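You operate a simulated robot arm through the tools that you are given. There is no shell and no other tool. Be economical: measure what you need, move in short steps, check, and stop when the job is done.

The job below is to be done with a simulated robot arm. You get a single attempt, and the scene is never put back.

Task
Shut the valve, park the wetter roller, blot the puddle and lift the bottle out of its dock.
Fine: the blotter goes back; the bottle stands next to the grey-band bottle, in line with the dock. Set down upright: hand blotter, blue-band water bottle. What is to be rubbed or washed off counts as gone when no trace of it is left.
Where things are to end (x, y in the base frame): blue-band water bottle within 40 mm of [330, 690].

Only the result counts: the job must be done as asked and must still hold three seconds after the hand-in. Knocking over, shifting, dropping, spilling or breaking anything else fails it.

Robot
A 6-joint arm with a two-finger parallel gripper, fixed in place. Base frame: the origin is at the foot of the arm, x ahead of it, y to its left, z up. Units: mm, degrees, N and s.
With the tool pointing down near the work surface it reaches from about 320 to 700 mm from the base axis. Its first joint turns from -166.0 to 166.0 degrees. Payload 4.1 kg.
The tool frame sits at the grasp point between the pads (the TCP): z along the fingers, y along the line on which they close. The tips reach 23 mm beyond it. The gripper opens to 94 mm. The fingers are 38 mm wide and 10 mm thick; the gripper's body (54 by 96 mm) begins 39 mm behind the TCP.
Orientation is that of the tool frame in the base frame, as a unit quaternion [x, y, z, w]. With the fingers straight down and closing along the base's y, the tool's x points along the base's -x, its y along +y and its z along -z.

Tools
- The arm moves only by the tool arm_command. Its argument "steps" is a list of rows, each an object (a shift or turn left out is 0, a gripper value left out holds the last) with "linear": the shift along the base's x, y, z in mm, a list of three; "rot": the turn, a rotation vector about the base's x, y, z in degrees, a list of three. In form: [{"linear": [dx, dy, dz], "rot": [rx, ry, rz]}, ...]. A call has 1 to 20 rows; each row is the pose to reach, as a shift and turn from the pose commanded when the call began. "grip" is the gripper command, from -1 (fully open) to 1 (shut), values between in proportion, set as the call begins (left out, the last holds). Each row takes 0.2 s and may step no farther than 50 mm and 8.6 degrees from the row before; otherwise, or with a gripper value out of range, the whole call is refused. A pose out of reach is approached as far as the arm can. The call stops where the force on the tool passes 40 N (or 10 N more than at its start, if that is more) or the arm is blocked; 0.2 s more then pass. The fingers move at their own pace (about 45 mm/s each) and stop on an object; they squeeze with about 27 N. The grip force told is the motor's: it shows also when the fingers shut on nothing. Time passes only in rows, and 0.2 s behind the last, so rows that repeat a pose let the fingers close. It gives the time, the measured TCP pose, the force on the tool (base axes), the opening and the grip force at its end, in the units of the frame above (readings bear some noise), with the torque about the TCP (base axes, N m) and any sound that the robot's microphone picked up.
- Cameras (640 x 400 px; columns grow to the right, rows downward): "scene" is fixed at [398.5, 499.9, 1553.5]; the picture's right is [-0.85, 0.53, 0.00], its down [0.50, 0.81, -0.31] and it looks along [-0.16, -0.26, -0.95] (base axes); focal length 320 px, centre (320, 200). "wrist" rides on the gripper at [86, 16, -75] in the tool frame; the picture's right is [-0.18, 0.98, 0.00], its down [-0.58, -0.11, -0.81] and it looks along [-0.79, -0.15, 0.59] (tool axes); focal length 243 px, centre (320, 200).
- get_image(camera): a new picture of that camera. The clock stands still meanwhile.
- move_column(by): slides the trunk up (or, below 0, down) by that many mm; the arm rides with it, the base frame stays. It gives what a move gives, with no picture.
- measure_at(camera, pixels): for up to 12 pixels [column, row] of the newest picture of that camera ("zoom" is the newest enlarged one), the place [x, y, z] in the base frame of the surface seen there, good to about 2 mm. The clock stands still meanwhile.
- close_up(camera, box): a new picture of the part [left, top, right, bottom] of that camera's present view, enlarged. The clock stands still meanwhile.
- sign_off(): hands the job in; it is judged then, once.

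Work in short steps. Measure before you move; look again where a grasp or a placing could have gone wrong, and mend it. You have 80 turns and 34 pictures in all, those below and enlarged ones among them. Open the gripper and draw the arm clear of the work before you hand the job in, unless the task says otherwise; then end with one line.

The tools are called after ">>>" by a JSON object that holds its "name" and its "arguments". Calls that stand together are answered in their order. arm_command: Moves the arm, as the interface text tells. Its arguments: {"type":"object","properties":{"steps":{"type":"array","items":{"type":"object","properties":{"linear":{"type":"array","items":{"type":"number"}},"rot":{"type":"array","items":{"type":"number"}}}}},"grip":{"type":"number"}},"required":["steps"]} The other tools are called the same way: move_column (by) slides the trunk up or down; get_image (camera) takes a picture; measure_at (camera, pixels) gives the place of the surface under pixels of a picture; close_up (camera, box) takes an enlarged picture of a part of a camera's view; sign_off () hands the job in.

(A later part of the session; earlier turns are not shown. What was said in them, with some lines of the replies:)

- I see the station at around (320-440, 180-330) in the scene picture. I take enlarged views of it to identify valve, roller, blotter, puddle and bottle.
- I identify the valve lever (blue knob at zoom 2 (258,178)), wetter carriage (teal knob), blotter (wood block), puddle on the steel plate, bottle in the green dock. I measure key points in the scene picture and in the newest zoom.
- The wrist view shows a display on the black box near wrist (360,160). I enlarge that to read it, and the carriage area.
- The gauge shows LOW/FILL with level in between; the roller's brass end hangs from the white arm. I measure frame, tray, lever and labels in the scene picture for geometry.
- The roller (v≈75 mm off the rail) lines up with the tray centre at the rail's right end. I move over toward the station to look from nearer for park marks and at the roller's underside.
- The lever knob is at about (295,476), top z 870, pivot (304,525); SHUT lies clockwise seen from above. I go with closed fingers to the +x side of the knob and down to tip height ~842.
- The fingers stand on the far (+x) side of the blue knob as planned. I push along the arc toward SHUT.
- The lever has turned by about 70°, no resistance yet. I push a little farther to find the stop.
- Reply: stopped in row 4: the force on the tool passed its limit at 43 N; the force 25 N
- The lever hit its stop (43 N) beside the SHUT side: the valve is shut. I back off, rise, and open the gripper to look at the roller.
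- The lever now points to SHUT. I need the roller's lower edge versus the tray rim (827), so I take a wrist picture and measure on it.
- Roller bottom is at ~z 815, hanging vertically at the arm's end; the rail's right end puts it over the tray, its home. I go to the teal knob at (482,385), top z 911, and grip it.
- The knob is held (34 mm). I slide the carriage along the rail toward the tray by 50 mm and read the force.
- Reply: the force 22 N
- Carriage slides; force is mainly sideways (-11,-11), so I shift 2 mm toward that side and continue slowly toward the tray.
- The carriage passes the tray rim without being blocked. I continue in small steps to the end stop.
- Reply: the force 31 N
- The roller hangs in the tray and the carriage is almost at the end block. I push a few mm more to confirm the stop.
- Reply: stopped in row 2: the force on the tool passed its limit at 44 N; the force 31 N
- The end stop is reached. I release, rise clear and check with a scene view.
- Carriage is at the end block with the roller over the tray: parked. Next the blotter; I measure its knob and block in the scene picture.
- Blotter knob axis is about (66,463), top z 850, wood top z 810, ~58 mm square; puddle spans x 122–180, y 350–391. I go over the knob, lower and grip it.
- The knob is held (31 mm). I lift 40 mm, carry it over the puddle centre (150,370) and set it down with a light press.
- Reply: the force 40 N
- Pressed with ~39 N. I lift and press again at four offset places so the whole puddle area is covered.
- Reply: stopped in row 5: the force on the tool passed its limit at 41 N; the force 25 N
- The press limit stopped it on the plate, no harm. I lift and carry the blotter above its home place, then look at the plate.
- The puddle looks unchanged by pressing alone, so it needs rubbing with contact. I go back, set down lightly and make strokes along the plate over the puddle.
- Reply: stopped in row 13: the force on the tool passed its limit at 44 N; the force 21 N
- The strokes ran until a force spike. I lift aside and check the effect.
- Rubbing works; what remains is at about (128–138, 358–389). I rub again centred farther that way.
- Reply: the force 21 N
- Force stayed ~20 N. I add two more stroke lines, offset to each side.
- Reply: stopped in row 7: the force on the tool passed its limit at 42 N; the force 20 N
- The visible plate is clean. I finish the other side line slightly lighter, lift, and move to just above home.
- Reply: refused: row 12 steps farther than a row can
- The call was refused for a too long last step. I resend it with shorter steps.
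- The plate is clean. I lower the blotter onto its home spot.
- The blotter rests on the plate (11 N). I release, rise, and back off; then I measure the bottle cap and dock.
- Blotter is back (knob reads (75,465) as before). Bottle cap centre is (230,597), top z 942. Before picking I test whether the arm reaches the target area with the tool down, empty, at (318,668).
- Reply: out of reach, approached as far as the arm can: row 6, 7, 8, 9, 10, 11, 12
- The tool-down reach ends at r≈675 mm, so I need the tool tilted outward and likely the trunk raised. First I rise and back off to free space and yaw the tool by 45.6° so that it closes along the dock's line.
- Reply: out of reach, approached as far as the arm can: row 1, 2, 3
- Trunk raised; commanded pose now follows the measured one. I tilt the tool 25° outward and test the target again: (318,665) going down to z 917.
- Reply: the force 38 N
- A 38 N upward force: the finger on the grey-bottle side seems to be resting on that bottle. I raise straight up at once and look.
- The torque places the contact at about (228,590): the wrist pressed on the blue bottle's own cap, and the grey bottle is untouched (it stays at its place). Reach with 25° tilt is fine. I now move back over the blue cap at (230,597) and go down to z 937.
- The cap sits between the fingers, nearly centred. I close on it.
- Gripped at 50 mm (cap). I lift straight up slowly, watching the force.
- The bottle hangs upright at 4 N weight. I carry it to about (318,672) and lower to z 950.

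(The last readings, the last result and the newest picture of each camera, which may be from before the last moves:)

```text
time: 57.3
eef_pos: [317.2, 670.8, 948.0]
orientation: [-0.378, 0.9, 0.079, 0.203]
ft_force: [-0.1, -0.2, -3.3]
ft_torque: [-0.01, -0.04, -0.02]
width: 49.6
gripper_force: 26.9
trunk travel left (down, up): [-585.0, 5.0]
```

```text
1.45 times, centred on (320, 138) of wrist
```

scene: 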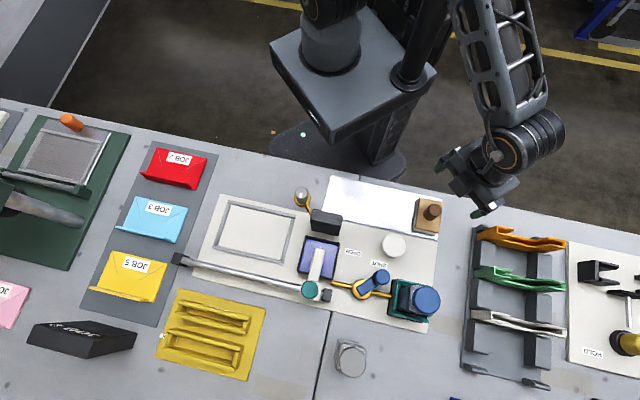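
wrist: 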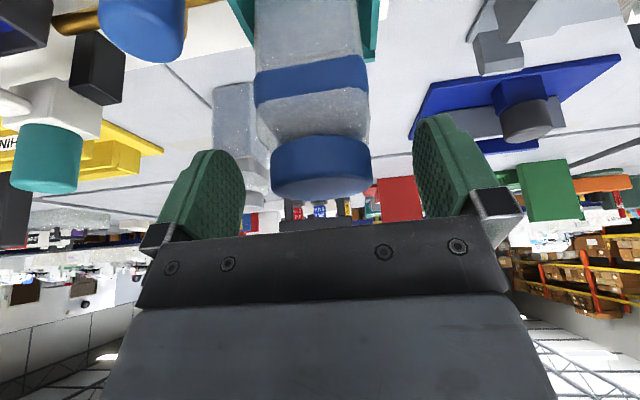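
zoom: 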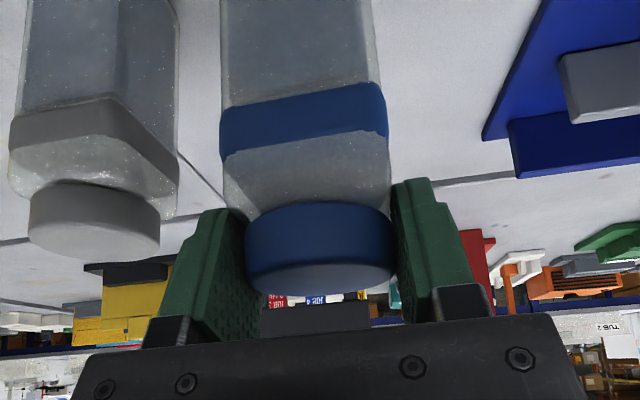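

Reached (317,671) with clear gap to the grey bottle. I lower in small steps until it touches the table.

>>> {"name": "arm_command", "arguments": {"steps": [{"linear": [0, 0, -8]}, {"linear": [0, 0, -15]}, {"linear": [0, 0, -20]}, {"linear": [0, 0, -23]}, {"linear": [0, 0, -25]}, {"linear": [0, 0, -27]}, {"linear": [0, 0, -28.5]}, {"linear": [0, 0, -28.5]}]}}

```text
time: 59.1
eef_pos: [317.7, 668.5, 920.8]
orientation: [-0.378, 0.9, 0.079, 0.202]
ft_force: [-0.8, 0.6, -3.2]
ft_torque: [0.0, 0.02, 0.0]
width: 49.8
gripper_force: 26.6
out of reach, approached as far as the arm can: row 5, 6, 7, 8
trunk travel left (down, up): [-585.0, 5.0]
```

The arm is at its reach limit here, still hanging (−3 N). I use the trunk to lower straight down in small amounts.

>>> {"name": "move_column", "arguments": {"by": -2.5}}

>>> {"name": "move_column", "arguments": {"by": -1.5}}

```text
time: 59.6
eef_pos: [317.1, 669.8, 917.5]
orientation: [-0.379, 0.9, 0.079, 0.202]
ft_force: [-0.1, 0.6, -2.0]
ft_torque: [-0.02, -0.01, -0.02]
width: 49.9
gripper_force: 26.8
trunk travel left (down, up): [-582.0, 7.0]
```

```text
time: 60.1
eef_pos: [317.2, 669.8, 917.2]
orientation: [-0.378, 0.899, 0.08, 0.203]
ft_force: [0.8, -0.9, -1.0]
ft_torque: [0.02, 0.12, 0.0]
width: 49.7
gripper_force: 27.3
trunk travel left (down, up): [-581.0, 9.0]
```

Force is falling (−1 N): touching begins. I lower 1 mm more.

>>> {"name": "move_column", "arguments": {"by": -1.5}}

```text
time: 60.6
eef_pos: [317.4, 668.1, 918.5]
orientation: [-0.377, 0.9, 0.079, 0.204]
ft_force: [-0.3, -1.1, 7.0]
ft_torque: [-0.2, 0.38, 0.05]
width: 49.9
gripper_force: 26.6
trunk travel left (down, up): [-580.0, 10.0]
```

The bottle stands on the table (+7 N). I open partly (to ~72 mm) so as not to touch the grey bottle, and then withdraw upward along the tool.

>>> {"name": "arm_command", "arguments": {"steps": [{"linear": [0, 0, 0]}, {"linear": [0, 0, 0]}, {"linear": [0, 0, 0]}], "grip": -0.53}}

>>> {"name": "arm_command", "arguments": {"steps": [{"linear": [-3, -3, 15]}, {"linear": [-6, -6, 35]}, {"linear": [-10, -10, 60]}, {"linear": [-15, -15, 90]}, {"linear": [-35, -40, 110]}, {"linear": [-60, -70, 120]}, {"linear": [-85, -105, 120]}, {"linear": [-110, -145, 120]}, {"linear": [-135, -185, 120]}]}}

>>> {"name": "get_image", "arguments": {"camera": "scene"}}

```text
time: 61.4
eef_pos: [316.7, 668.5, 916.1]
orientation: [-0.378, 0.9, 0.08, 0.203]
ft_force: [0.5, 0.9, -0.2]
ft_torque: [-0.01, -0.02, -0.03]
width: 71.8
gripper_force: 0.2
trunk travel left (down, up): [-580.0, 10.0]
```

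```text
time: 63.4
eef_pos: [180.4, 480.2, 1036.9]
orientation: [-0.377, 0.9, 0.08, 0.203]
ft_force: [0.2, 0.2, 0.9]
ft_torque: [-0.02, -0.02, -0.03]
width: 71.7
gripper_force: 0.0
trunk travel left (down, up): [-580.0, 10.0]
```

```text
3 pictures are left
```

scene: 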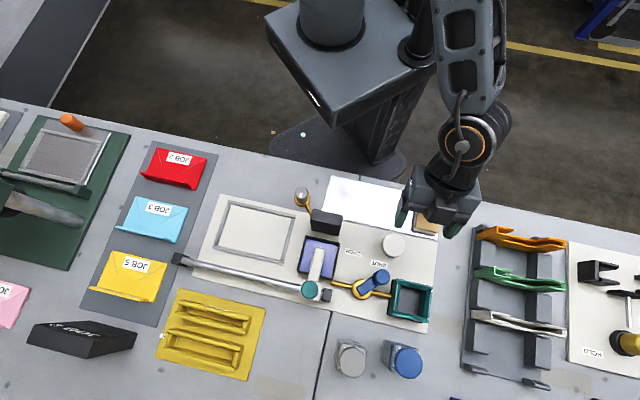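

The bottle stands beside the grey one. I measure its cap, retreat to the starting area, and take a last close-up of the station.

>>> {"name": "measure_at", "arguments": {"camera": "scene", "pixels": [[408, 361], [407, 352], [408, 372], [351, 360]]}}

>>> {"name": "arm_command", "arguments": {"steps": [{"linear": [-20, -20, 25]}, {"linear": [-45, -45, 45]}, {"linear": [-70, -70, 55]}, {"linear": [-95, -100, 55]}], "grip": -1}}

>>> {"name": "close_up", "arguments": {"camera": "scene", "box": [280, 165, 460, 390]}}

```text
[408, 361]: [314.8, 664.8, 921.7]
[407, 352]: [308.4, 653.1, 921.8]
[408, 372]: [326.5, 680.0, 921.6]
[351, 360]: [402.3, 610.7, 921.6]
```

```text
time: 64.4
eef_pos: [88.2, 384.2, 1089.7]
orientation: [-0.377, 0.9, 0.08, 0.203]
ft_force: [0.5, 0.7, -0.4]
ft_torque: [0.0, -0.01, -0.01]
width: 94.1
gripper_force: 0.0
trunk travel left (down, up): [-580.0, 10.0]
```

```text
1.78 times, centred on (370, 278) of scene
```

zoom: 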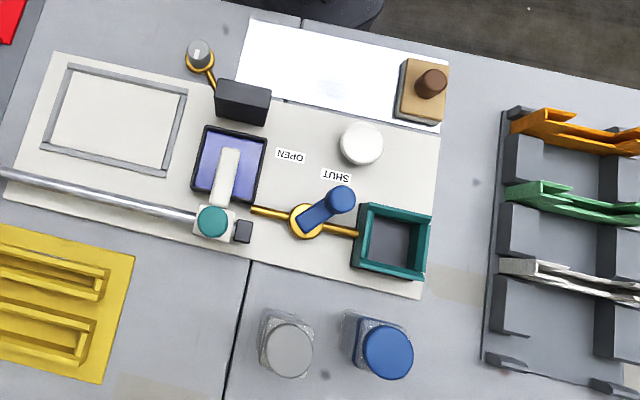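

All looks in place; bottle centre is about (316,667), 27 mm from the target. I take one last close look at the plate for traces.

>>> {"name": "close_up", "arguments": {"camera": "scene", "box": [345, 180, 405, 220]}}

```text
10.00 times, centred on (375, 200) of scene
```

zoom: 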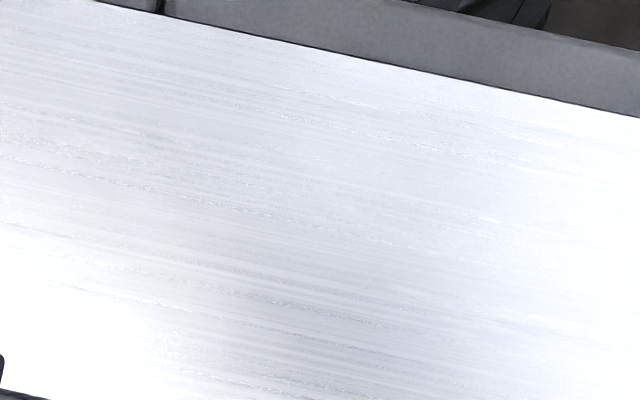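

The plate shows no trace of the puddle. The gripper is open and the arm is clear, so I hand in.

>>> {"name": "sign_off", "arguments": {}}

```text
The job is handed in.
```

I finished all four parts and handed the job in: valve shut to its stop, roller parked over its tray at the end of the rail (no park mark was visible, so that spot is my judgement), puddle rubbed off with no trace left and the blotter back in its place, and the blue-band bottle upright beside the grey-band one at about (316, 667), 27 mm from the target.
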